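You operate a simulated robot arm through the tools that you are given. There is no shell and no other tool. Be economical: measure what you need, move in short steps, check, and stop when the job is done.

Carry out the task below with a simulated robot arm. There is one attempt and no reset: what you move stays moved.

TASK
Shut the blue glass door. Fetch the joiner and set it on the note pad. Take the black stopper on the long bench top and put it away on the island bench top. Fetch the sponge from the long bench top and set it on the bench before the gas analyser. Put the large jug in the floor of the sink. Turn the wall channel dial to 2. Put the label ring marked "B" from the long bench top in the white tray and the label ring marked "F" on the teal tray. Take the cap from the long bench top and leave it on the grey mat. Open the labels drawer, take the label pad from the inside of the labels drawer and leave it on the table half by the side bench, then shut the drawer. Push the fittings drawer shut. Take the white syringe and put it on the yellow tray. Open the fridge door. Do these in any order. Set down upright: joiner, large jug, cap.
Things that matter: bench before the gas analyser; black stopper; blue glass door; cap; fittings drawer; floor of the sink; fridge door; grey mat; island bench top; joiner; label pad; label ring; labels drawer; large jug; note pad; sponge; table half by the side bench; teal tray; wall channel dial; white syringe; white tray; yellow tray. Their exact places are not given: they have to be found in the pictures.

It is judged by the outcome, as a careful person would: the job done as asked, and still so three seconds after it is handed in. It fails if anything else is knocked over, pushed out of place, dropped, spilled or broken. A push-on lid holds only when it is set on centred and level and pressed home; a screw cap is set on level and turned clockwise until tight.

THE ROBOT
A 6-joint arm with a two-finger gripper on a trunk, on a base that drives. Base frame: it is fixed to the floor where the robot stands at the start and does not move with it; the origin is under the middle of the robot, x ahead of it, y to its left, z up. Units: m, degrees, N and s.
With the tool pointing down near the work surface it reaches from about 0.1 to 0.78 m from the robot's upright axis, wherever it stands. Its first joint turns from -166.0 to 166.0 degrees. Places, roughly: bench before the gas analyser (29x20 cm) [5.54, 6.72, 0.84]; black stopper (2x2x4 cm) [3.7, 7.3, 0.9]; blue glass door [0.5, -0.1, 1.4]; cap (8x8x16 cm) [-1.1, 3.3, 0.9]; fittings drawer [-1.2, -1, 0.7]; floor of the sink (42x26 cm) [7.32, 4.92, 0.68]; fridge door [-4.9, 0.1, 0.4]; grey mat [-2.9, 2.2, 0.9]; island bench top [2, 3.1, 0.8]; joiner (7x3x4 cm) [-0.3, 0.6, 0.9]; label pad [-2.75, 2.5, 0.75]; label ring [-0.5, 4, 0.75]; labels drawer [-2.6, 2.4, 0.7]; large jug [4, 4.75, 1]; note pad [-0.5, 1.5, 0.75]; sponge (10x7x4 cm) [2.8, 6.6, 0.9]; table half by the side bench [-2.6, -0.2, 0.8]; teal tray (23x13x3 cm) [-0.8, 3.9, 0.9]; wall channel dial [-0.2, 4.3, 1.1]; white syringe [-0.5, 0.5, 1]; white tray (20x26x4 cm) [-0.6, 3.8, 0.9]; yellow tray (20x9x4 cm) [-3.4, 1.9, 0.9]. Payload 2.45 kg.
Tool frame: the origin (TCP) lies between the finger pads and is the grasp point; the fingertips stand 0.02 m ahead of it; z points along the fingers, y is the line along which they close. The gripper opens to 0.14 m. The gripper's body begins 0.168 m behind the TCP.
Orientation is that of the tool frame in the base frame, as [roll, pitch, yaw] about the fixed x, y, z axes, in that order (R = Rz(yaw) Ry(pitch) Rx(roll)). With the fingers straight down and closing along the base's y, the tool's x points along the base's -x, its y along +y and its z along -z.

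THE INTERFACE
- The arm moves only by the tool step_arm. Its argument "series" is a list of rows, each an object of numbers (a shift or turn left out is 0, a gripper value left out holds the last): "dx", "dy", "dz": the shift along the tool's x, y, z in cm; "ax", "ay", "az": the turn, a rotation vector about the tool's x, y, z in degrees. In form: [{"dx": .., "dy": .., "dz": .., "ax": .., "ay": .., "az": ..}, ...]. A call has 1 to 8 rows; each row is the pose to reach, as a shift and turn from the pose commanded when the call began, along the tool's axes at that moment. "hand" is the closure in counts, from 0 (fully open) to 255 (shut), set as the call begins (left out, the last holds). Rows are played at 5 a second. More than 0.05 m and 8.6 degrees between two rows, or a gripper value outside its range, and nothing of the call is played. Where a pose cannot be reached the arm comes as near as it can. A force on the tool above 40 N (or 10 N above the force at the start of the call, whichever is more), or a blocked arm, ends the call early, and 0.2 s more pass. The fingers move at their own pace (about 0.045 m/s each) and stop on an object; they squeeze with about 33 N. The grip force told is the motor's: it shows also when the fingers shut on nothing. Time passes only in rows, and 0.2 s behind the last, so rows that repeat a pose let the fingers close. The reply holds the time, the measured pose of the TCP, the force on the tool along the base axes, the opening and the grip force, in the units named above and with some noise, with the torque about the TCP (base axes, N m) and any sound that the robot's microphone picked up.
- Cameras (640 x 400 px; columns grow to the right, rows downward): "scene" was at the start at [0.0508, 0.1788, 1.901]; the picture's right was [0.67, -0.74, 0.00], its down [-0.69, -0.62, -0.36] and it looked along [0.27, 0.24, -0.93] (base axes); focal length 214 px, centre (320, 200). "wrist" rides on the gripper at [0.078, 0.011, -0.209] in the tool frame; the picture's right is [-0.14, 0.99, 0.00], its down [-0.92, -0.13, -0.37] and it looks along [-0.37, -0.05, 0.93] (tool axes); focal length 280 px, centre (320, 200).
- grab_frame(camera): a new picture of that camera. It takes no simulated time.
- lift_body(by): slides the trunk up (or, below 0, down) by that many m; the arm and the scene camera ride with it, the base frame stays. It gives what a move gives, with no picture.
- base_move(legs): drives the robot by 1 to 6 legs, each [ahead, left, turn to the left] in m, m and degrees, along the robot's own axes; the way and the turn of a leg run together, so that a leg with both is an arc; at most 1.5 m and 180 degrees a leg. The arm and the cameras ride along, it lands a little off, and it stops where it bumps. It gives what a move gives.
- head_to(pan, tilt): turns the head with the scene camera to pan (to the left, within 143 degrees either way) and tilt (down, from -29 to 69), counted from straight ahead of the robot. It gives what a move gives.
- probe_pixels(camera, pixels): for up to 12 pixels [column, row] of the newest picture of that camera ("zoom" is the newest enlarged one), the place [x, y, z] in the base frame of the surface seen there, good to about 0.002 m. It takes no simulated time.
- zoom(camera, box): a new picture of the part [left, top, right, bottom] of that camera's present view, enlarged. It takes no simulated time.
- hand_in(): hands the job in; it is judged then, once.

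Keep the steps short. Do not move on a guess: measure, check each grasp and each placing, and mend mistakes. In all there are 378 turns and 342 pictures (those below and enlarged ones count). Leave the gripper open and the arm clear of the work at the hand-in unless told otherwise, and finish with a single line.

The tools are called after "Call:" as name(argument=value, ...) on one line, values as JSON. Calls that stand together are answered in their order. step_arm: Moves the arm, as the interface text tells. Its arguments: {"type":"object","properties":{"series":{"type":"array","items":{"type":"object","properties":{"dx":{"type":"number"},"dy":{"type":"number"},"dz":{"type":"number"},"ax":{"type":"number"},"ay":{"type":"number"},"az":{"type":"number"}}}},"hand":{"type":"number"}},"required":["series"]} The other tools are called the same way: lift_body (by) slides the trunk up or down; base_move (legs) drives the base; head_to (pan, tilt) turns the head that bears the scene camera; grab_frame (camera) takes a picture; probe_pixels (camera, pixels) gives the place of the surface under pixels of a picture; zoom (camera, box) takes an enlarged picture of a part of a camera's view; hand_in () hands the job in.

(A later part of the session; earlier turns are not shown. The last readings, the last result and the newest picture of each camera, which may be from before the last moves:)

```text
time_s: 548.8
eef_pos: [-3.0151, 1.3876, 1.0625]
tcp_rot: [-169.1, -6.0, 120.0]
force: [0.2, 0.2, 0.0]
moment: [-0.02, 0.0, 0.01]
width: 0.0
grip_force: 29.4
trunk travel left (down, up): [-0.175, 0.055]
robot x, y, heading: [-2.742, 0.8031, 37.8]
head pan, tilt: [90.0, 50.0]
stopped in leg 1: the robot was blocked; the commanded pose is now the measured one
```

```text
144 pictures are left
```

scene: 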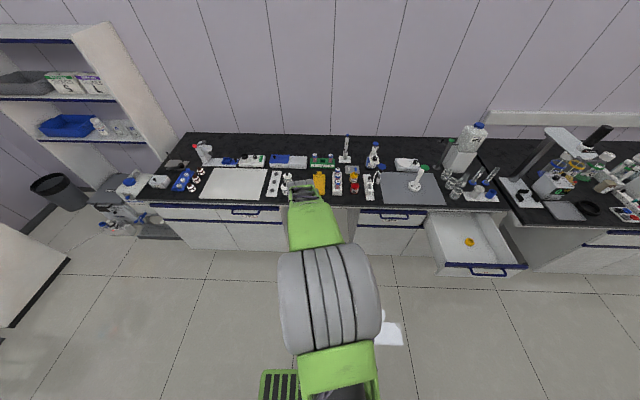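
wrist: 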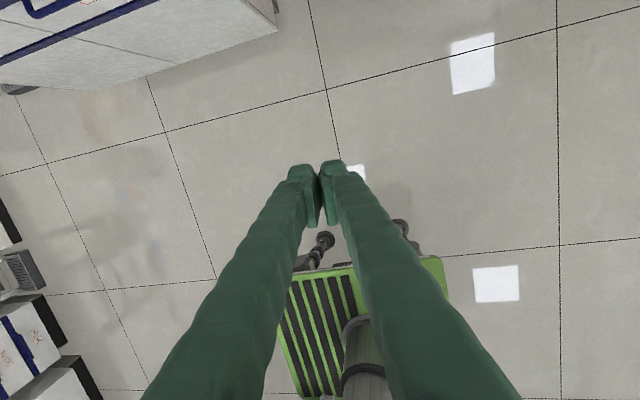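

Blocked by the table; move along now.

Call:
base_move(legs=[[0, 0.05, 0], [1.08, 0, 0]])

Call:
step_arm(series=[{"ax": -5, "ay": -3}, {"ax": -10.8, "ay": -6}, {"ax": -10.8, "ay": -6}])

Call:
head_to(pan=90, tilt=60)

Call:
grab_frame(camera="scene")

```text
time_s: 555.1
eef_pos: [-2.1827, 2.0984, 1.0635]
tcp_rot: [-169.1, -6.0, 120.1]
force: [-0.3, 0.3, 0.0]
moment: [-0.03, 0.02, 0.0]
width: 0.0
grip_force: 29.4
trunk travel left (down, up): [-0.175, 0.055]
robot x, y, heading: [-1.9087, 1.5144, 37.9]
head pan, tilt: [90.0, 50.0]
```

```text
time_s: 555.9
eef_pos: [-2.1743, 2.1027, 1.0609]
tcp_rot: [-175.9, -1.8, 121.4]
force: [-0.1, -0.3, -0.4]
moment: [0.01, -0.03, -0.01]
width: 0.0
grip_force: 29.2
out of reach, approached as far as the arm can: row 2, 3
trunk travel left (down, up): [-0.175, 0.055]
robot x, y, heading: [-1.9081, 1.5137, 37.9]
head pan, tilt: [90.0, 50.0]
```

```text
time_s: 556.6
eef_pos: [-2.1735, 2.1019, 1.0629]
tcp_rot: [-175.9, -1.8, 121.5]
force: [0.0, -0.2, -0.1]
moment: [0.0, 0.01, 0.0]
width: 0.0001
grip_force: 29.3
trunk travel left (down, up): [-0.175, 0.055]
robot x, y, heading: [-1.9072, 1.5186, 37.8]
head pan, tilt: [90.0, 60.0]
```

```text
143 pictures are left
```

scene: 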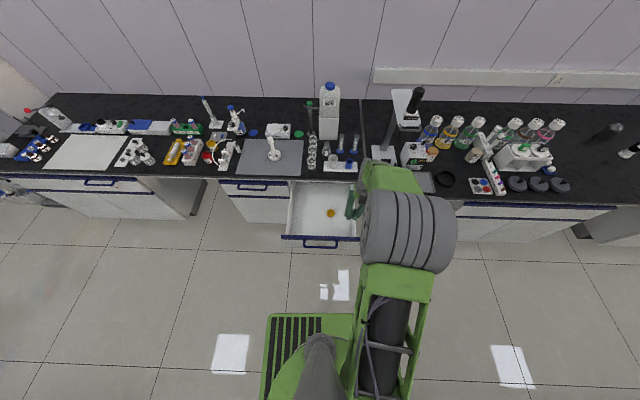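

Call:
base_move(legs=[[-0.15, 0, 0], [0, -0.22, 0]])

Call:
step_arm(series=[{"dz": 4.5}, {"dz": 9}, {"dz": 13.5}, {"dz": 18}, {"dz": 22.5}, {"dz": 27}, {"dz": 30}])

Call:
grab_frame(camera="wrist")

```text
time_s: 560.1
eef_pos: [-2.1597, 1.8345, 1.0616]
tcp_rot: [-175.9, -1.9, 121.7]
force: [0.1, 0.4, -0.6]
moment: [0.0, 0.0, 0.03]
width: 0.0
grip_force: 29.2
trunk travel left (down, up): [-0.175, 0.055]
robot x, y, heading: [-1.8943, 1.244, 38.2]
head pan, tilt: [90.0, 60.0]
```

```text
time_s: 561.7
eef_pos: [-2.1853, 1.833, 0.7605]
tcp_rot: [-175.9, -1.9, 121.6]
force: [-0.4, 0.5, 0.4]
moment: [0.0, 0.0, -0.01]
width: 0.0003
grip_force: 29.1
trunk travel left (down, up): [-0.175, 0.055]
robot x, y, heading: [-1.8936, 1.2457, 38.0]
head pan, tilt: [90.0, 60.0]
```

```text
142 pictures are left
```

wrist: 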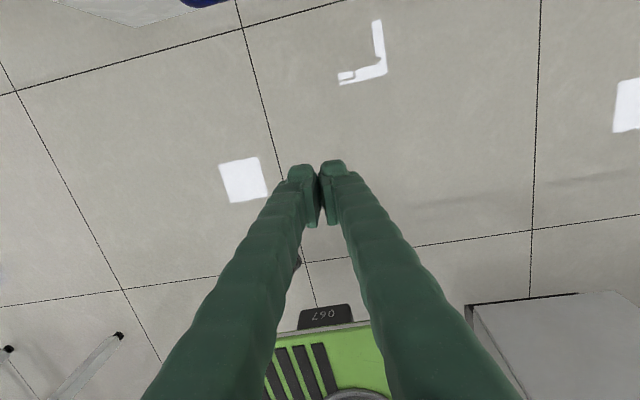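

Call:
step_arm(series=[{"az": -8.5}, {"az": -17}, {"az": -25.5}, {"az": -34}, {"az": -42.5}, {"az": -51}, {"az": -59.5}, {"az": -68}])

Call:
step_arm(series=[{"az": -8.5}, {"az": -17}, {"az": -22}])

Call:
base_move(legs=[[0, 0.35, 0]])

Call:
grab_frame(camera="wrist")

```text
time_s: 563.5
eef_pos: [-2.1842, 1.8304, 0.7627]
tcp_rot: [179.8, -4.5, -170.2]
force: [0.1, -0.2, -0.7]
moment: [-0.01, 0.01, -0.01]
width: 0.0
grip_force: 29.2
trunk travel left (down, up): [-0.175, 0.055]
robot x, y, heading: [-1.8922, 1.2487, 38.0]
head pan, tilt: [90.0, 60.0]
```

```text
time_s: 564.3
eef_pos: [-2.183, 1.8306, 0.762]
tcp_rot: [178.2, -4.1, -148.2]
force: [-0.6, 0.8, 0.4]
moment: [-0.01, 0.0, 0.01]
width: 0.0
grip_force: 29.0
trunk travel left (down, up): [-0.175, 0.055]
robot x, y, heading: [-1.8923, 1.2499, 38.2]
head pan, tilt: [90.0, 60.0]
```

```text
time_s: 568.0
eef_pos: [-2.4061, 2.1075, 0.7611]
tcp_rot: [178.2, -4.1, -148.1]
force: [-0.7, 0.0, 0.3]
moment: [-0.05, 0.02, -0.01]
width: 0.0001
grip_force: 29.5
trunk travel left (down, up): [-0.175, 0.055]
robot x, y, heading: [-2.1132, 1.5289, 38.4]
head pan, tilt: [90.0, 60.0]
```

```text
141 pictures are left
```

wrist: 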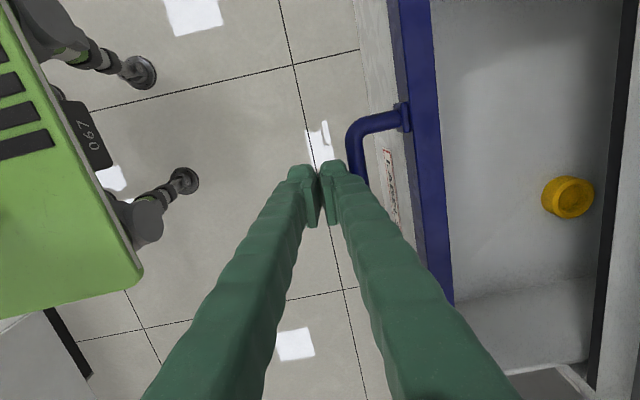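

Pushing works; push another 17 cm until it stops.

Call:
base_move(legs=[[0, 0.17, 0]])

Call:
grab_frame(camera="wrist")

```text
time_s: 569.8
eef_pos: [-2.487, 2.2087, 0.7589]
tcp_rot: [179.5, -4.2, -148.0]
force: [0.9, -0.9, -1.6]
moment: [-0.01, -0.01, 0.02]
width: 0.0001
grip_force: 29.8
trunk travel left (down, up): [-0.175, 0.055]
robot x, y, heading: [-2.2, 1.6332, 38.3]
head pan, tilt: [90.0, 60.0]
stopped in leg 1: the force on the tool passed its limit at 49 N (the readings are from after the stop); the commanded pose is now the measured one
```

```text
140 pictures are left
```

wrist: 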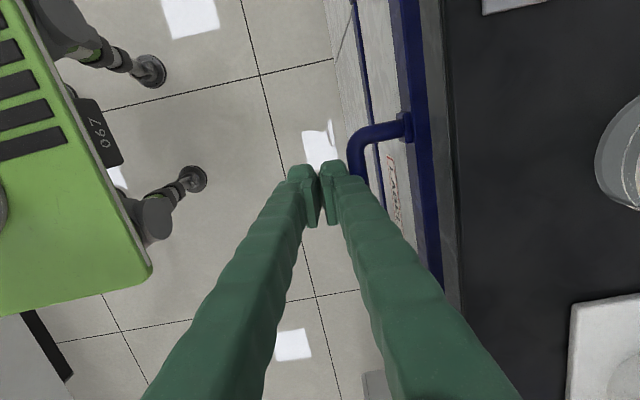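

The drawer is shut. Raise the arm, back away and verify, then head for the fridge.

Call:
base_move(legs=[[0, -0.12, 0]])

Call:
step_arm(series=[{"dz": -4.5}, {"dz": -9}, {"dz": -13.5}, {"dz": -18}, {"dz": -22.5}, {"dz": -26}])

Call:
base_move(legs=[[-1.2, 0, 0], [-0.9, 0, 0]])

Call:
head_to(pan=140, tilt=35)

Call:
grab_frame(camera="scene")

```text
time_s: 571.5
eef_pos: [-2.4105, 2.1151, 0.7588]
tcp_rot: [179.4, -4.2, -148.1]
force: [-0.1, -0.7, -0.5]
moment: [-0.01, 0.01, 0.05]
width: 0.0
grip_force: 29.1
trunk travel left (down, up): [-0.175, 0.055]
robot x, y, heading: [-2.1277, 1.5449, 38.2]
head pan, tilt: [90.0, 60.0]
```

```text
time_s: 573.0
eef_pos: [-2.3926, 2.124, 1.0175]
tcp_rot: [179.5, -4.2, -148.1]
force: [-0.3, -0.3, 0.2]
moment: [0.02, 0.02, 0.0]
width: 0.0
grip_force: 29.5
trunk travel left (down, up): [-0.175, 0.055]
robot x, y, heading: [-2.1271, 1.5403, 38.3]
head pan, tilt: [90.0, 60.0]
```

```text
time_s: 583.5
eef_pos: [-4.0598, 0.8195, 1.0186]
tcp_rot: [179.4, -4.1, -148.6]
force: [-0.2, -0.5, 0.1]
moment: [0.02, -0.01, -0.01]
width: 0.0001
grip_force: 28.6
trunk travel left (down, up): [-0.175, 0.055]
robot x, y, heading: [-3.7983, 0.2351, 38.0]
head pan, tilt: [90.0, 60.0]
```

```text
time_s: 584.6
eef_pos: [-4.0594, 0.8206, 1.0183]
tcp_rot: [179.4, -4.2, -148.6]
force: [-0.1, -0.8, 0.1]
moment: [0.04, 0.02, -0.01]
width: 0.0
grip_force: 29.1
trunk travel left (down, up): [-0.175, 0.055]
robot x, y, heading: [-3.798, 0.2313, 37.7]
head pan, tilt: [140.0, 35.0]
```

```text
139 pictures are left
```

scene: 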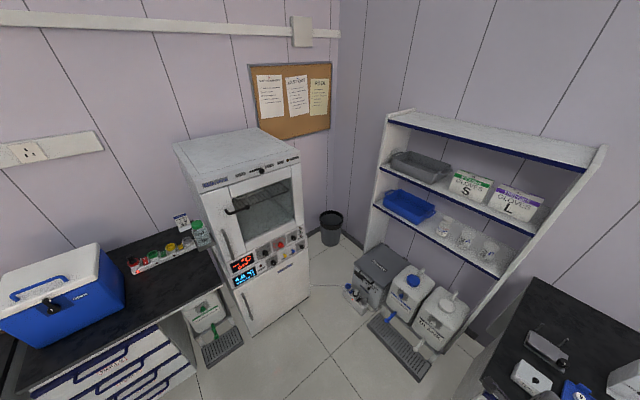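

Call:
zoom(camera="scene", box=[170, 200, 330, 350])

Call:
probe_pixels(camera="zoom", pixels=[[195, 290], [197, 255], [200, 330], [185, 240], [220, 345], [370, 300], [300, 260], [235, 260], [360, 180], [205, 300]])

```text
2.67 times, centred on (250, 275) of scene
```

zoom: 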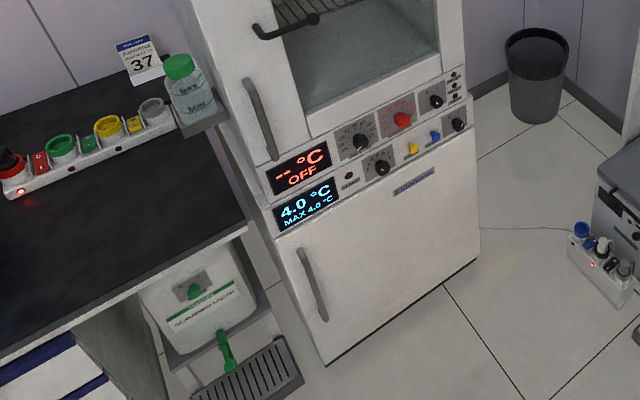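

```text
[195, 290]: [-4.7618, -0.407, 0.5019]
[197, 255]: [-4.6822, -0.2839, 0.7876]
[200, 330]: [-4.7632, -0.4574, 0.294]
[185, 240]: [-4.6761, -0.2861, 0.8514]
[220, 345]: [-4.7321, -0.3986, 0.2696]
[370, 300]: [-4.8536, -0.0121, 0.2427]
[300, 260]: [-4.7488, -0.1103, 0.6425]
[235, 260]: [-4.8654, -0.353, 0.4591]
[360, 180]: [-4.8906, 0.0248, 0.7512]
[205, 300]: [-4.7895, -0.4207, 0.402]
```

Call:
probe_pixels(camera="zoom", pixels=[[302, 252], [312, 280], [323, 315], [330, 290], [290, 300], [320, 350], [475, 160], [475, 240], [400, 250], [280, 250]])

```text
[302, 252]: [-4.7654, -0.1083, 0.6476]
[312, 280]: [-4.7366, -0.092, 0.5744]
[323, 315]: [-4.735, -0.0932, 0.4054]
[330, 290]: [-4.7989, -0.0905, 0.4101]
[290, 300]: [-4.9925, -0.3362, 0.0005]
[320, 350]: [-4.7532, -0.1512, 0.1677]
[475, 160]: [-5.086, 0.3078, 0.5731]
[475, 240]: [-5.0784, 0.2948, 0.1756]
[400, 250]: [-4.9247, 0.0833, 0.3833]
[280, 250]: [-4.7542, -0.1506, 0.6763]
```

The fridge door: handle bar vertical at (a≈-3.78, n≈2.855, z 0.40–0.65), hinge on the far side. Probe nearby obstacles, then turn so that the fridge is on the left.

Call:
grab_frame(camera="scene")

Call:
probe_pixels(camera="scene", pixels=[[222, 288], [130, 340], [185, 390], [215, 355], [240, 335], [365, 300], [420, 375], [480, 385], [300, 240]])

Call:
base_move(legs=[[0, 0, 93]])

```text
137 pictures are left
```

scene: 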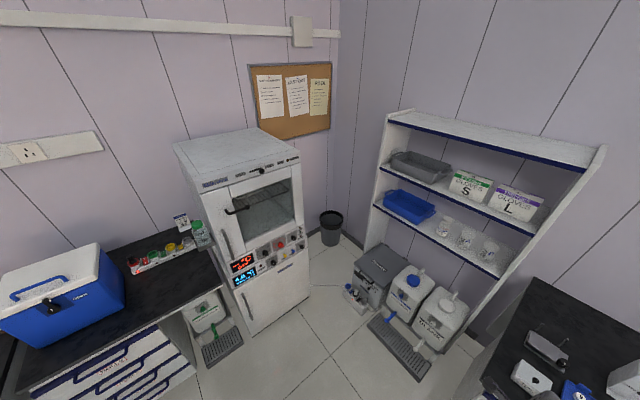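

```text
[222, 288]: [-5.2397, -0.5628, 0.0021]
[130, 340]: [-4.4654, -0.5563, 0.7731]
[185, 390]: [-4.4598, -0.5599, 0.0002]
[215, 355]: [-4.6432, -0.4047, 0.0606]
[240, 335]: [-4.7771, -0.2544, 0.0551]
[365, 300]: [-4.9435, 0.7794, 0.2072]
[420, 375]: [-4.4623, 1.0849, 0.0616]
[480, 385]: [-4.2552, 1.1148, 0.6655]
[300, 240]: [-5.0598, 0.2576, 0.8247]
```

```text
time_s: 588.9
eef_pos: [-4.3815, -0.0295, 1.0163]
tcp_rot: [179.4, -4.3, -58.5]
force: [-0.8, -0.2, 0.1]
moment: [-0.02, 0.03, 0.01]
width: 0.0003
grip_force: 29.3
trunk travel left (down, up): [-0.175, 0.055]
robot x, y, heading: [-3.7975, 0.2351, 128.1]
head pan, tilt: [140.0, 35.0]
```

Call:
lift_body(by=-0.17)

Call:
step_arm(hand=150, series=[{"az": -8.5}, {"az": -17}, {"az": -25.5}, {"az": -34}, {"az": -42.5}, {"az": -51}, {"az": -59.5}, {"az": -68}])

Call:
step_arm(series=[{"az": -8.5}, {"az": -17}, {"az": -25.5}, {"az": -28.5}])

Call:
step_arm(series=[{"ay": -8}, {"ay": -16}, {"ay": -24, "dz": 2}, {"ay": -32, "dz": 5}, {"ay": -40, "dz": 8}, {"ay": -45, "dz": 11}])

```text
time_s: 590.8
eef_pos: [-4.3808, -0.0309, 0.8479]
tcp_rot: [179.3, -4.2, -58.5]
force: [-0.9, 0.6, 0.1]
moment: [-0.03, 0.01, -0.02]
width: 0.0
grip_force: 29.4
trunk travel left (down, up): [-0.005, 0.225]
robot x, y, heading: [-3.7946, 0.235, 127.9]
head pan, tilt: [140.0, 35.0]
```

```text
time_s: 592.6
eef_pos: [-4.3801, -0.0316, 0.8472]
tcp_rot: [175.9, -1.1, 9.7]
force: [0.5, -0.2, 0.0]
moment: [0.04, 0.03, 0.01]
width: 0.0579
grip_force: 0.1
trunk travel left (down, up): [-0.005, 0.225]
robot x, y, heading: [-3.7967, 0.2355, 127.9]
head pan, tilt: [140.0, 35.0]
```

```text
time_s: 593.6
eef_pos: [-4.3811, -0.0301, 0.8483]
tcp_rot: [176.0, 1.1, 38.0]
force: [-0.3, 0.2, 0.6]
moment: [0.01, 0.01, 0.03]
width: 0.0577
grip_force: 0.0
trunk travel left (down, up): [-0.005, 0.225]
robot x, y, heading: [-3.7945, 0.2343, 127.8]
head pan, tilt: [140.0, 35.0]
```

```text
time_s: 595.0
eef_pos: [-4.365, -0.0717, 0.7454]
tcp_rot: [171.3, 45.2, 36.7]
force: [-6.9, 6.7, -0.4]
moment: [-0.66, -0.74, 0.94]
width: 0.0578
grip_force: 0.1
out of reach, approached as far as the arm can: row 3, 4, 6
trunk travel left (down, up): [-0.005, 0.225]
robot x, y, heading: [-3.7959, 0.2346, 127.7]
head pan, tilt: [140.0, 35.0]
```

Call:
head_to(pan=90, tilt=50)

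Call:
grab_frame(camera="scene")

Call:
grab_frame(camera="wrist")

```text
time_s: 596.2
eef_pos: [-4.3639, -0.0717, 0.7459]
tcp_rot: [170.9, 45.0, 36.9]
force: [0.5, 0.3, -0.3]
moment: [-0.02, 0.0, 0.0]
width: 0.0576
grip_force: 0.1
trunk travel left (down, up): [-0.005, 0.225]
robot x, y, heading: [-3.7951, 0.235, 127.9]
head pan, tilt: [90.0, 50.0]
```

```text
136 pictures are left
```

scene: 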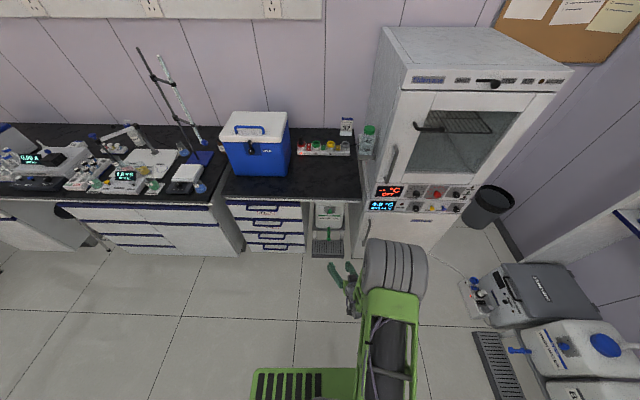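

```text
135 pictures are left
```

wrist: 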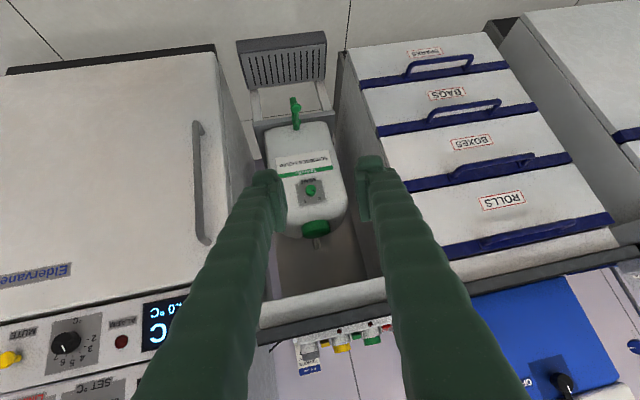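

Call:
probe_pixels(camera="wrist", pixels=[[197, 140], [201, 180], [200, 225], [207, 180], [150, 180], [225, 180]])

```text
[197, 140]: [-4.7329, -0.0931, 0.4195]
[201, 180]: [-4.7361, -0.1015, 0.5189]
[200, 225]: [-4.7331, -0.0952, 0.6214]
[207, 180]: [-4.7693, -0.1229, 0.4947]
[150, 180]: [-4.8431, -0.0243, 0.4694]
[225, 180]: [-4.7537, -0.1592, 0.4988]
```

Call:
base_move(legs=[[0.208, 0.22, 0]])

Call:
step_arm(hand=170, series=[{"dx": 3, "dz": 3, "ax": 3}, {"dx": 6, "dz": 6, "ax": 6}, {"dx": 9, "dz": 9, "ax": 9}, {"dx": 9.1, "dz": 12, "ax": 9}])

Call:
grab_frame(camera="wrist")

Call:
probe_pixels(camera="wrist", pixels=[[320, 150], [320, 120], [315, 180], [325, 160], [310, 150]])

```text
time_s: 598.7
eef_pos: [-4.6862, -0.0164, 0.7452]
tcp_rot: [171.8, 45.2, 31.2]
force: [-0.2, 0.8, 0.0]
moment: [-0.02, 0.04, 0.0]
width: 0.0579
grip_force: 0.0
trunk travel left (down, up): [-0.005, 0.225]
robot x, y, heading: [-4.0927, 0.2705, 127.4]
head pan, tilt: [90.0, 50.0]
```

```text
time_s: 599.7
eef_pos: [-4.7377, -0.0004, 0.5978]
tcp_rot: [173.1, 43.7, 29.0]
force: [-0.4, 0.6, 0.3]
moment: [0.0, -0.03, 0.02]
width: 0.0464
grip_force: 0.1
out of reach, approached as far as the arm can: row 1, 2, 3, 4
trunk travel left (down, up): [-0.005, 0.225]
robot x, y, heading: [-4.0948, 0.2695, 127.0]
head pan, tilt: [90.0, 50.0]
```

```text
134 pictures are left
```

wrist: 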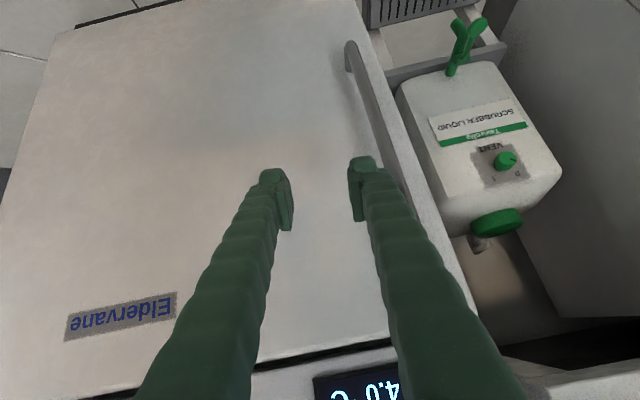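

```text
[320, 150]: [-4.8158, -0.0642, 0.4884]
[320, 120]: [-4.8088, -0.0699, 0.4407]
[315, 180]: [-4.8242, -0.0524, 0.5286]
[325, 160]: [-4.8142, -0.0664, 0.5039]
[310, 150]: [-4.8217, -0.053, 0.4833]
```

Call:
step_arm(series=[{"dy": 3, "dz": -1}, {"dy": 6, "dz": -1}, {"dy": 8.7, "dz": -1}])

Call:
grab_frame(camera="wrist")

```text
time_s: 600.5
eef_pos: [-4.7051, -0.0235, 0.6116]
tcp_rot: [172.1, 44.1, 31.0]
force: [0.1, 0.3, 0.0]
moment: [0.0, 0.02, -0.02]
width: 0.0467
grip_force: 0.0
out of reach, approached as far as the arm can: row 1, 2, 3
trunk travel left (down, up): [-0.005, 0.225]
robot x, y, heading: [-4.0959, 0.2658, 127.5]
head pan, tilt: [90.0, 50.0]
```

```text
133 pictures are left
```

wrist: 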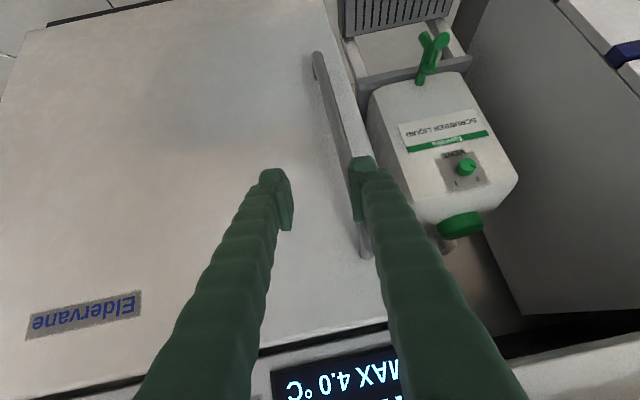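

Call:
base_move(legs=[[-0.05, 0.05, 0]])

Call:
grab_frame(camera="wrist")

```text
time_s: 601.6
eef_pos: [-4.7147, -0.0916, 0.6107]
tcp_rot: [172.0, 44.0, 31.1]
force: [0.4, 0.3, 0.5]
moment: [0.01, 0.0, -0.02]
width: 0.0468
grip_force: 0.0
trunk travel left (down, up): [-0.005, 0.225]
robot x, y, heading: [-4.1055, 0.1989, 127.6]
head pan, tilt: [90.0, 50.0]
```

```text
132 pictures are left
```

wrist: 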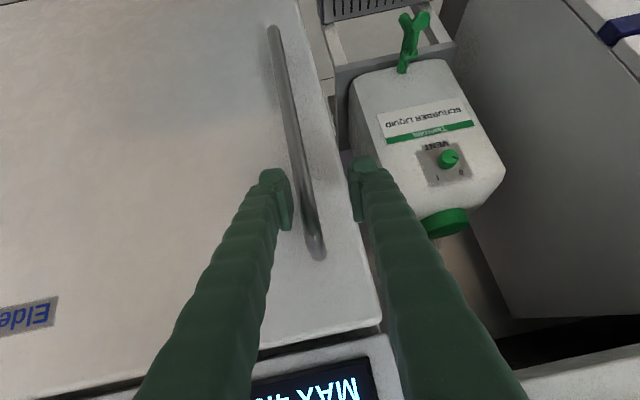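

Call:
step_arm(series=[{"dx": 0.9, "dy": -0.5, "dz": 2}, {"dx": 1.8, "dy": -0.5, "dz": 4}, {"dx": 2.7, "dy": -0.5, "dz": 5.7}, {"dx": 2.7, "dy": -0.5, "dz": 5.7}])

Call:
grab_frame(camera="wrist")

```text
time_s: 602.6
eef_pos: [-4.73, -0.1049, 0.5522]
tcp_rot: [172.0, 44.0, 31.1]
force: [0.3, -0.7, -0.6]
moment: [0.03, -0.05, 0.0]
width: 0.0467
grip_force: 0.1
trunk travel left (down, up): [-0.005, 0.225]
robot x, y, heading: [-4.1057, 0.195, 127.5]
head pan, tilt: [90.0, 50.0]
```

```text
131 pictures are left
```

wrist: 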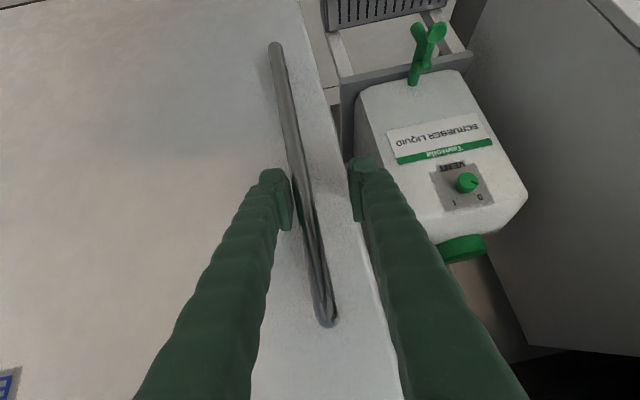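

Call:
step_arm(hand=255, series=[{"dz": 0}, {"dz": 0}, {"dz": 0}])

Call:
base_move(legs=[[0.028, -0.136, 0]])

Call:
grab_frame(camera="wrist")

```text
time_s: 603.4
eef_pos: [-4.7377, -0.0931, 0.5505]
tcp_rot: [172.1, 43.8, 29.8]
force: [-20.9, 20.7, -12.1]
moment: [0.75, 0.15, -0.11]
width: 0.0163
grip_force: 26.5
trunk travel left (down, up): [-0.005, 0.225]
robot x, y, heading: [-4.1028, 0.2009, 127.2]
head pan, tilt: [90.0, 50.0]
stopped in row 3: the force on the tool passed its limit at 43 N (the readings are from after the stop); the commanded pose is now the measured one
```

```text
time_s: 604.2
eef_pos: [-4.7335, -0.0888, 0.5514]
tcp_rot: [172.4, 43.7, 30.1]
force: [-6.0, -2.5, -9.6]
moment: [1.25, 0.98, 0.01]
width: 0.016
grip_force: 41.1
trunk travel left (down, up): [-0.005, 0.225]
robot x, y, heading: [-4.1018, 0.2082, 127.3]
head pan, tilt: [90.0, 50.0]
stopped in leg 1: the force on the tool passed its limit at 44 N (the readings are from after the stop); the commanded pose is now the measured one
```

```text
130 pictures are left
```

wrist: 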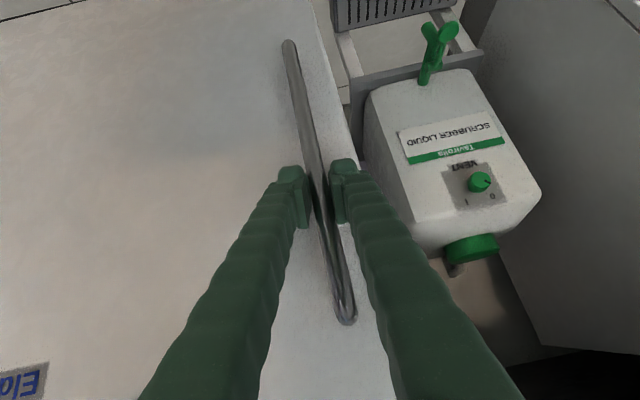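

The door resists (seal). Try pulling with the arm.

Call:
step_arm(series=[{"dz": -1.4, "dx": 1.4}, {"dz": -2.8, "dx": 2.8}, {"dz": -4.9, "dx": 4.9}, {"dz": -7, "dx": 7}])

Call:
grab_frame(camera="wrist")

```text
time_s: 604.8
eef_pos: [-4.7078, -0.062, 0.5506]
tcp_rot: [171.4, 43.5, 28.4]
force: [-2.1, 2.7, -7.0]
moment: [1.65, 0.63, -0.18]
width: 0.016
grip_force: 41.9
out of reach, approached as far as the arm can: row 2, 3
trunk travel left (down, up): [-0.005, 0.225]
robot x, y, heading: [-4.1012, 0.2032, 126.7]
head pan, tilt: [90.0, 50.0]
stopped in row 3: the force on the tool passed its limit at 45 N (the readings are from after the stop); the commanded pose is now the measured one
```

```text
129 pictures are left
```

wrist: 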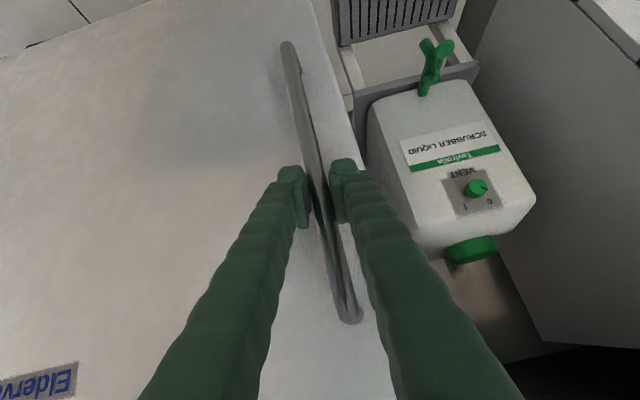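

The door has started to open (~4 cm). Continue with base pulls along the arc.

Call:
base_move(legs=[[0.02, -0.08, 0], [0.04, -0.1, 0]])

Call:
grab_frame(camera="wrist")

```text
time_s: 607.1
eef_pos: [-4.6227, 0.0615, 0.5519]
tcp_rot: [171.5, 43.6, 28.3]
force: [-0.5, 0.9, -3.0]
moment: [1.06, 0.68, -0.12]
width: 0.0156
grip_force: 41.3
trunk travel left (down, up): [-0.005, 0.225]
robot x, y, heading: [-4.0136, 0.328, 127.3]
head pan, tilt: [90.0, 50.0]
stopped in leg 2: the force on the tool passed its limit at 42 N (the readings are from after the stop); the commanded pose is now the measured one
```

```text
128 pictures are left
```

wrist: 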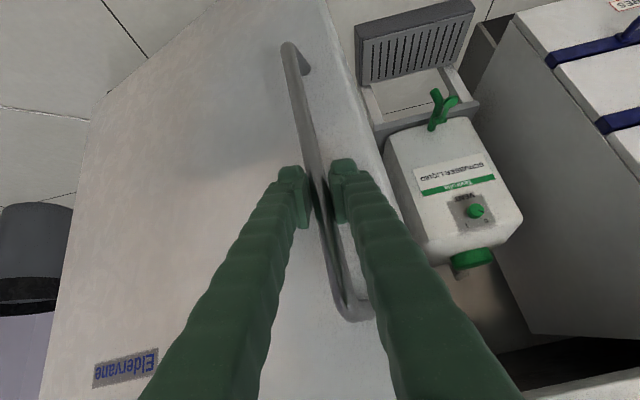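

Call:
base_move(legs=[[0.069, -0.112, 0], [0.1, -0.095, 0], [0.12, -0.065, 0]])

Call:
grab_frame(camera="wrist")

```text
time_s: 608.7
eef_pos: [-4.5805, 0.1829, 0.5532]
tcp_rot: [171.5, 43.6, 27.8]
force: [-4.2, 0.7, -6.9]
moment: [0.72, 0.6, -0.06]
width: 0.0152
grip_force: 41.3
trunk travel left (down, up): [-0.005, 0.225]
robot x, y, heading: [-3.967, 0.4492, 127.2]
head pan, tilt: [90.0, 50.0]
stopped in leg 1: the force on the tool passed its limit at 44 N (the readings are from after the stop); the commanded pose is now the measured one
```

```text
127 pictures are left
```

wrist: 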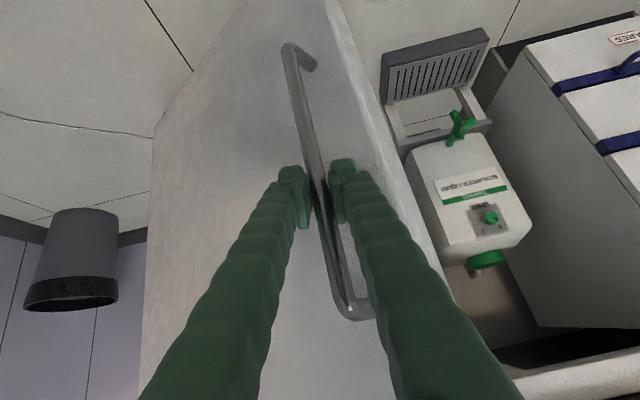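

Call:
base_move(legs=[[0.1, -0.095, 0], [0.12, -0.065, 0]])

Call:
base_move(legs=[[0.12, -0.07, 0]])

Call:
grab_frame(camera="wrist")

```text
time_s: 610.5
eef_pos: [-4.5676, 0.326, 0.5527]
tcp_rot: [171.5, 43.8, 27.3]
force: [-7.3, -0.8, -10.5]
moment: [0.37, 0.34, -0.02]
width: 0.0149
grip_force: 41.2
trunk travel left (down, up): [-0.005, 0.225]
robot x, y, heading: [-3.9506, 0.5884, 127.0]
head pan, tilt: [90.0, 50.0]
stopped in leg 1: the force on the tool passed its limit at 40 N (the readings are from after the stop); the commanded pose is now the measured one
```

```text
time_s: 611.7
eef_pos: [-4.5864, 0.4453, 0.5529]
tcp_rot: [171.6, 44.1, 27.1]
force: [-11.1, -3.2, -13.7]
moment: [0.41, -0.01, -0.29]
width: 0.0149
grip_force: 40.9
trunk travel left (down, up): [-0.005, 0.225]
robot x, y, heading: [-3.9677, 0.7056, 127.1]
head pan, tilt: [90.0, 50.0]
stopped in leg 1: the force on the tool passed its limit at 43 N (the readings are from after the stop); the commanded pose is now the measured one
```

```text
126 pictures are left
```

wrist: 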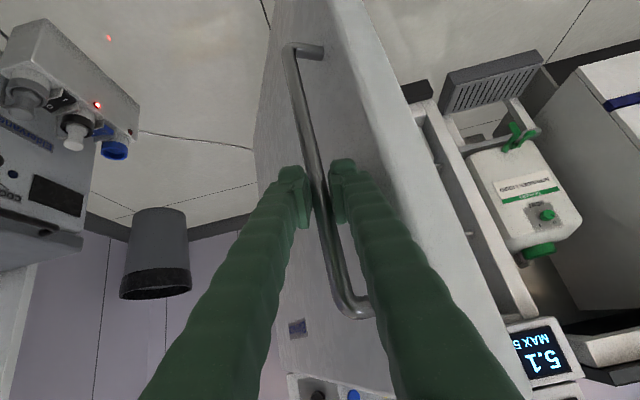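

Open about 63°. One more pull, then release.

Call:
base_move(legs=[[0.13, -0.035, 0]])

Call:
step_arm(hand=150, series=[{"dz": 0}, {"dz": 0}, {"dz": 0}, {"dz": -3}, {"dz": -6}, {"dz": -9}])

Call:
grab_frame(camera="wrist")

```text
time_s: 613.2
eef_pos: [-4.6354, 0.56, 0.5531]
tcp_rot: [171.4, 44.2, 26.7]
force: [-7.8, -3.2, -11.8]
moment: [0.17, 0.09, -0.04]
width: 0.015
grip_force: 40.9
trunk travel left (down, up): [-0.005, 0.225]
robot x, y, heading: [-4.0167, 0.8211, 126.8]
head pan, tilt: [90.0, 50.0]
stopped in leg 1: the robot was blocked; the commanded pose is now the measured one
```

```text
time_s: 614.6
eef_pos: [-4.5929, 0.5844, 0.6195]
tcp_rot: [169.1, 43.4, 24.6]
force: [0.7, -0.6, 0.7]
moment: [-0.01, 0.0, 0.0]
width: 0.058
grip_force: 0.1
out of reach, approached as far as the arm can: row 4, 5, 6
trunk travel left (down, up): [-0.005, 0.225]
robot x, y, heading: [-4.0145, 0.8192, 127.0]
head pan, tilt: [90.0, 50.0]
```

```text
125 pictures are left
```

wrist: 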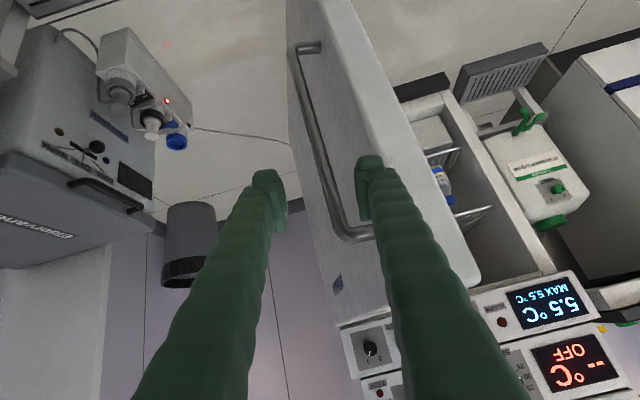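

Door is open ~75°. Withdraw by driving away to the right, then raise.

Call:
base_move(legs=[[-0.03, -0.2, 0]])

Call:
lift_body(by=0.17)

Call:
step_arm(series=[{"ay": 8, "ax": 4}, {"ay": 16, "ax": 8}, {"ay": 24, "ax": 10}, {"ay": 32, "ax": 10, "dz": -4, "dx": -4}, {"ay": 40, "ax": 10, "dz": -7, "dx": -7}, {"ay": 43, "ax": 10, "dz": -10, "dx": -10}])

Call:
grab_frame(camera="scene")

```text
time_s: 617.0
eef_pos: [-4.4154, 0.6808, 0.6194]
tcp_rot: [169.0, 43.4, 24.6]
force: [1.1, 0.7, 0.8]
moment: [-0.02, -0.01, -0.01]
width: 0.0579
grip_force: 0.1
trunk travel left (down, up): [-0.005, 0.225]
robot x, y, heading: [-3.834, 0.9097, 126.8]
head pan, tilt: [90.0, 50.0]
```

```text
time_s: 618.9
eef_pos: [-4.4156, 0.6804, 0.7898]
tcp_rot: [169.1, 43.4, 24.7]
force: [-0.3, -0.7, -0.1]
moment: [0.01, 0.01, -0.01]
width: 0.058
grip_force: 0.1
trunk travel left (down, up): [-0.175, 0.055]
robot x, y, heading: [-3.8361, 0.9139, 126.7]
head pan, tilt: [90.0, 50.0]
```

```text
refused: row 1 steps farther than a row can; nothing moved
```

```text
124 pictures are left
```

scene: 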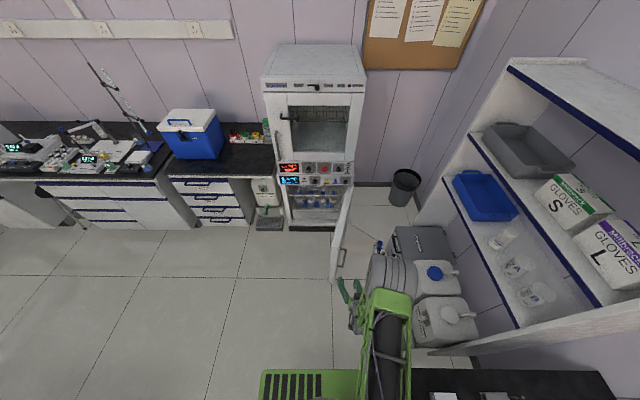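

Fridge door is open. Level the tool, raise, and set off for the far end.

Call:
step_arm(series=[{"ay": 7, "ax": 1.5}, {"ay": 14, "ax": 3}, {"ay": 21, "ax": 4.5}, {"ay": 28, "ax": 6, "dz": -3, "dx": -3}, {"ay": 35, "ax": 7.5, "dz": -6, "dx": -6}, {"ay": 42, "ax": 9, "dz": -9, "dx": -9}, {"ay": 43, "ax": 10, "dz": -12, "dx": -12}])

Call:
base_move(legs=[[-0.45, 0, 0], [0, 0, -92], [1.4, 0, 0], [1.4, 0, 0]])

```text
time_s: 620.7
eef_pos: [-4.4031, 0.5886, 0.9762]
tcp_rot: [160.7, 2.9, 18.2]
force: [-0.1, 0.3, -0.3]
moment: [0.03, -0.02, 0.0]
width: 0.0579
grip_force: 0.1
out of reach, approached as far as the arm can: row 4, 5
trunk travel left (down, up): [-0.175, 0.055]
robot x, y, heading: [-3.8359, 0.9151, 126.4]
head pan, tilt: [90.0, 50.0]
stopped in row 7: the arm was blocked; the commanded pose is now the measured one
```

```text
time_s: 640.5
eef_pos: [-1.6103, 2.7646, 0.9765]
tcp_rot: [160.6, 2.8, -72.2]
force: [0.5, -0.1, 0.1]
moment: [0.0, 0.01, -0.01]
width: 0.0581
grip_force: 0.0
trunk travel left (down, up): [-0.175, 0.055]
robot x, y, heading: [-1.2884, 2.1945, 36.6]
head pan, tilt: [90.0, 50.0]
```

Call:
step_arm(series=[{"ax": 6}, {"ax": 12}, {"ax": 19}, {"ax": 19, "dz": -4}, {"ax": 19, "dz": -7}])

Call:
base_move(legs=[[0, -0.12, 1.8], [1.4, 0, 0], [1.4, 0, 0], [1.4, 0, 0]])

Call:
head_to(pan=60, tilt=35)

Call:
grab_frame(camera="scene")

```text
time_s: 641.7
eef_pos: [-1.5885, 2.767, 1.0407]
tcp_rot: [179.6, 2.9, -72.2]
force: [0.0, -0.8, -0.4]
moment: [-0.01, 0.02, 0.01]
width: 0.058
grip_force: 0.1
trunk travel left (down, up): [-0.175, 0.055]
robot x, y, heading: [-1.2893, 2.1928, 36.4]
head pan, tilt: [90.0, 50.0]
```

```text
time_s: 663.1
eef_pos: [1.7615, 5.2581, 1.0422]
tcp_rot: [179.5, 2.8, -70.1]
force: [0.1, 0.2, 0.0]
moment: [0.01, 0.04, 0.02]
width: 0.0577
grip_force: 0.0
trunk travel left (down, up): [-0.175, 0.055]
robot x, y, heading: [2.0804, 4.6937, 38.4]
head pan, tilt: [90.0, 50.0]
```

```text
time_s: 664.1
eef_pos: [1.7608, 5.2574, 1.0419]
tcp_rot: [179.6, 2.8, -70.1]
force: [0.0, 0.7, -0.7]
moment: [0.03, 0.02, 0.01]
width: 0.0576
grip_force: 0.1
trunk travel left (down, up): [-0.175, 0.055]
robot x, y, heading: [2.0825, 4.6951, 38.5]
head pan, tilt: [60.0, 35.0]
```

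```text
123 pictures are left
```

scene: 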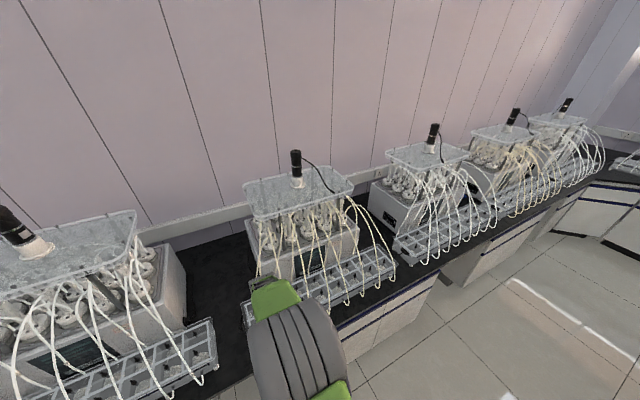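

Call:
base_move(legs=[[1.4, 0, -0.3]])

Call:
head_to(pan=75, tilt=45)

Call:
grab_frame(camera="scene")

```text
time_s: 671.0
eef_pos: [2.8266, 6.1244, 1.041]
tcp_rot: [179.6, 2.7, -68.9]
force: [0.2, 0.7, -0.3]
moment: [0.01, 0.02, -0.02]
width: 0.0581
grip_force: 0.0
trunk travel left (down, up): [-0.175, 0.055]
robot x, y, heading: [3.1553, 5.5687, 39.8]
head pan, tilt: [60.0, 35.0]
```

```text
time_s: 671.8
eef_pos: [2.8259, 6.1242, 1.0428]
tcp_rot: [179.6, 2.8, -68.9]
force: [0.5, -0.6, -0.5]
moment: [-0.01, 0.02, 0.01]
width: 0.0578
grip_force: 0.0
trunk travel left (down, up): [-0.175, 0.055]
robot x, y, heading: [3.153, 5.5645, 39.8]
head pan, tilt: [75.0, 45.0]
```

```text
122 pictures are left
```

scene: 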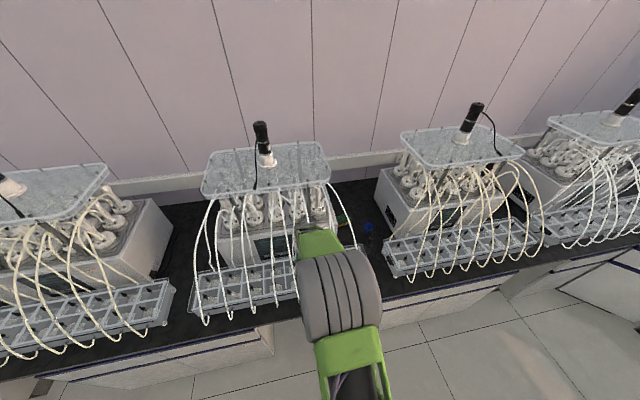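

Call:
zoom(camera="scene", box=[320, 180, 410, 260])

Call:
probe_pixels(camera="scene", pixels=[[343, 220], [369, 228], [365, 255], [300, 280], [390, 265], [385, 215], [355, 240]])

```text
5.00 times, centred on (365, 220) of scene
```

zoom: 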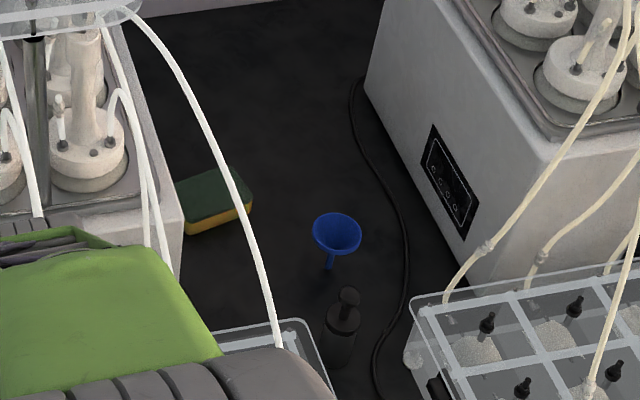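

```text
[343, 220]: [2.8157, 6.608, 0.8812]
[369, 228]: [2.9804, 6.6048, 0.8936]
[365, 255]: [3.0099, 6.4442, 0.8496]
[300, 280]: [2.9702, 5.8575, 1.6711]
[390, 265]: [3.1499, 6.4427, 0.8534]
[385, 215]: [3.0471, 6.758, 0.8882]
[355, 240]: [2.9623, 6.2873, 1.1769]
```

The sponge is at (2.816,6.608), in the gap between two machines, with hoses overhead. Raise the arm and position facing the gap.

Call:
step_arm(series=[{"dz": -4}, {"dz": -8}, {"dz": -12}, {"dz": -16}])

Call:
base_move(legs=[[0.5, 0, -1.5], [0, 0.12, 0]])

Call:
grab_frame(camera="wrist")

Call:
head_to(pan=100, tilt=50)

Call:
grab_frame(camera="scene")

```text
time_s: 672.8
eef_pos: [2.8307, 6.117, 1.2004]
tcp_rot: [179.7, 2.7, -68.9]
force: [0.5, -0.3, 0.3]
moment: [0.03, 0.03, -0.02]
width: 0.0581
grip_force: 0.0
trunk travel left (down, up): [-0.175, 0.055]
robot x, y, heading: [3.1538, 5.5709, 39.4]
head pan, tilt: [75.0, 45.0]
```

```text
time_s: 676.9
eef_pos: [3.1591, 6.5271, 1.2]
tcp_rot: [179.6, 2.8, -70.9]
force: [0.1, -0.3, -0.5]
moment: [-0.01, 0.0, 0.02]
width: 0.058
grip_force: 0.0
trunk travel left (down, up): [-0.175, 0.055]
robot x, y, heading: [3.4675, 5.9669, 37.6]
head pan, tilt: [75.0, 45.0]
```

```text
120 pictures are left
```

wrist: 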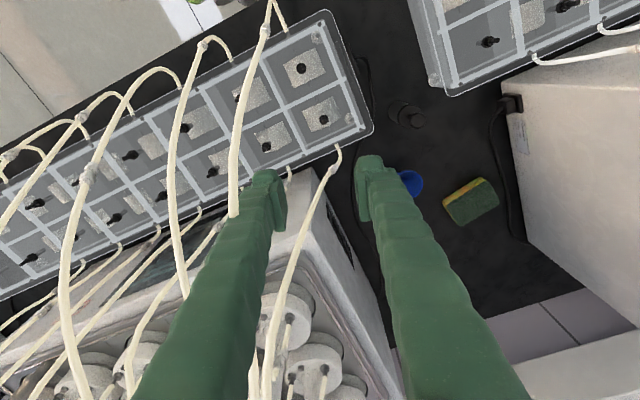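

```text
time_s: 677.8
eef_pos: [3.1586, 6.5255, 1.2004]
tcp_rot: [179.6, 2.8, -70.8]
force: [-0.1, 0.1, 0.1]
moment: [0.01, -0.01, -0.02]
width: 0.058
grip_force: 0.0
trunk travel left (down, up): [-0.175, 0.055]
robot x, y, heading: [3.4666, 5.9689, 37.8]
head pan, tilt: [100.0, 50.0]
```

```text
119 pictures are left
```

scene: 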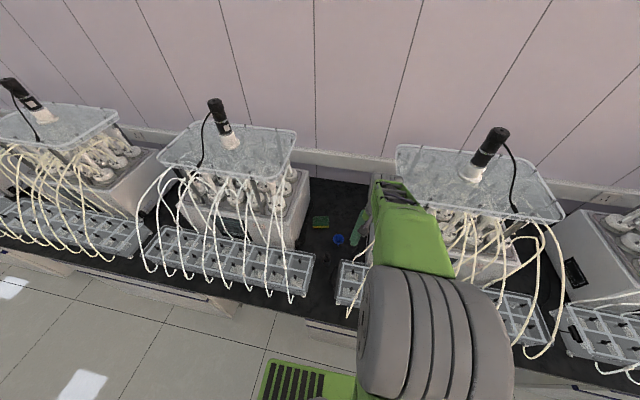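

Call:
base_move(legs=[[-0.15, 0, 0.4], [0, 0.22, 0]])

Call:
grab_frame(camera="wrist")

Call:
probe_pixels(camera="wrist", pixels=[[320, 150]])

```text
time_s: 681.1
eef_pos: [2.9224, 6.5812, 1.2008]
tcp_rot: [179.5, 2.9, -70.7]
force: [0.6, -0.2, -0.8]
moment: [0.06, 0.05, 0.02]
width: 0.0579
grip_force: 0.1
trunk travel left (down, up): [-0.175, 0.055]
robot x, y, heading: [3.2305, 6.026, 37.9]
head pan, tilt: [100.0, 50.0]
stopped in leg 2: the robot was blocked; the commanded pose is now the measured one
```

```text
118 pictures are left
```

wrist: 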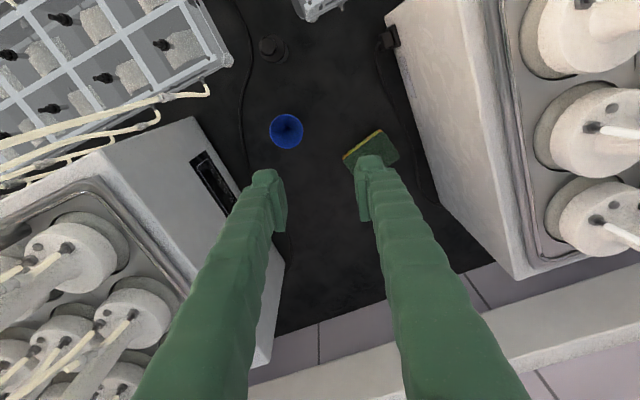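

```text
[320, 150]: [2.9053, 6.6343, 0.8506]
```

Call:
probe_pixels(camera="wrist", pixels=[[345, 158], [380, 130], [350, 150], [375, 145], [395, 150], [360, 145]])

Call:
zoom(camera="wrist", box=[320, 110, 420, 190])

```text
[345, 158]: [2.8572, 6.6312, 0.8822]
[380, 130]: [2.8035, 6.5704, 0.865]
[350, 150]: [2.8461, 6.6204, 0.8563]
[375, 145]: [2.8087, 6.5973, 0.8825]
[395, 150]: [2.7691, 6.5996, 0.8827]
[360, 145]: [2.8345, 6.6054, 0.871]
```

```text
5.00 times, centred on (370, 150) of wrist
```

zoom: 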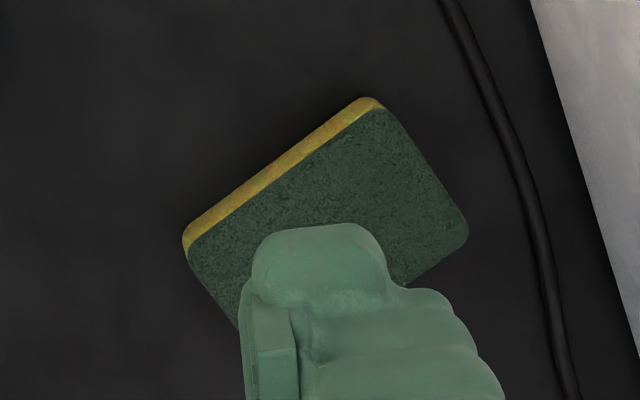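

Call:
step_arm(hand=50, series=[{"az": 8, "dx": -1.5, "dy": 1.8}, {"az": 16, "dx": -3, "dy": 3.6}, {"az": 24, "dx": -4.5, "dy": 5.4}, {"az": 32, "dx": -6, "dy": 7.2}, {"az": 40, "dx": -7.5, "dy": 9.3}, {"az": 48, "dx": -7.5, "dy": 9.3}, {"az": 56, "dx": -7.5, "dy": 9.3}, {"az": 63, "dx": -7.5, "dy": 9.3}])

Call:
grab_frame(camera="wrist")

```text
time_s: 682.9
eef_pos: [2.8083, 6.6213, 1.2026]
tcp_rot: [177.3, 0.9, -133.8]
force: [0.3, 0.3, -0.1]
moment: [-0.03, -0.04, 0.01]
width: 0.1126
grip_force: 0.2
trunk travel left (down, up): [-0.175, 0.055]
robot x, y, heading: [3.2272, 6.0242, 38.1]
head pan, tilt: [100.0, 50.0]
```

```text
116 pictures are left
```

wrist: 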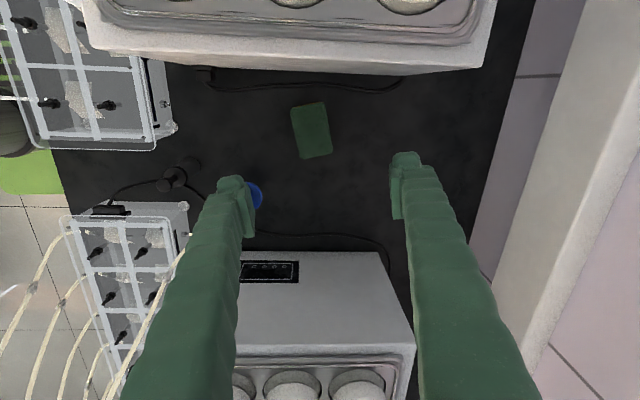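

Call:
step_arm(series=[{"dy": -1.3, "ax": 2.7, "dz": 4}, {"dy": -1.3, "ax": 2.7, "dz": 8.5}, {"dy": -1.3, "ax": 2.7, "dz": 13}, {"dy": -1.3, "ax": 2.7, "dz": 17.5}, {"dy": -1.3, "ax": 2.7, "dz": 22}, {"dy": -1.3, "ax": 2.7, "dz": 26}, {"dy": -1.3, "ax": 2.7, "dz": 26}])

Call:
grab_frame(camera="wrist")

```text
time_s: 684.5
eef_pos: [2.813, 6.6252, 0.9452]
tcp_rot: [-180.0, 0.8, -133.8]
force: [-0.6, 0.2, -0.2]
moment: [0.0, 0.0, -0.01]
width: 0.1125
grip_force: 0.0
trunk travel left (down, up): [-0.175, 0.055]
robot x, y, heading: [3.2315, 6.0268, 37.9]
head pan, tilt: [100.0, 50.0]
```

```text
115 pictures are left
```

wrist: 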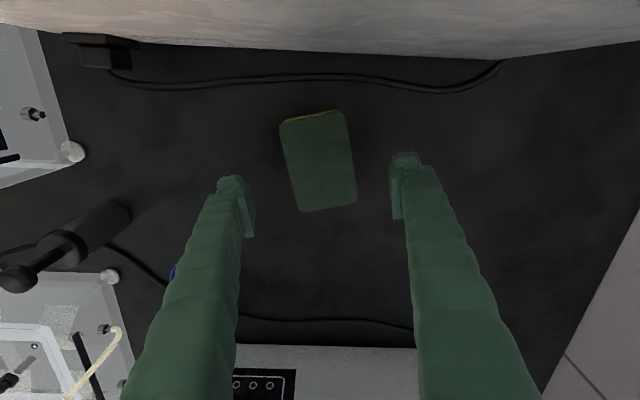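

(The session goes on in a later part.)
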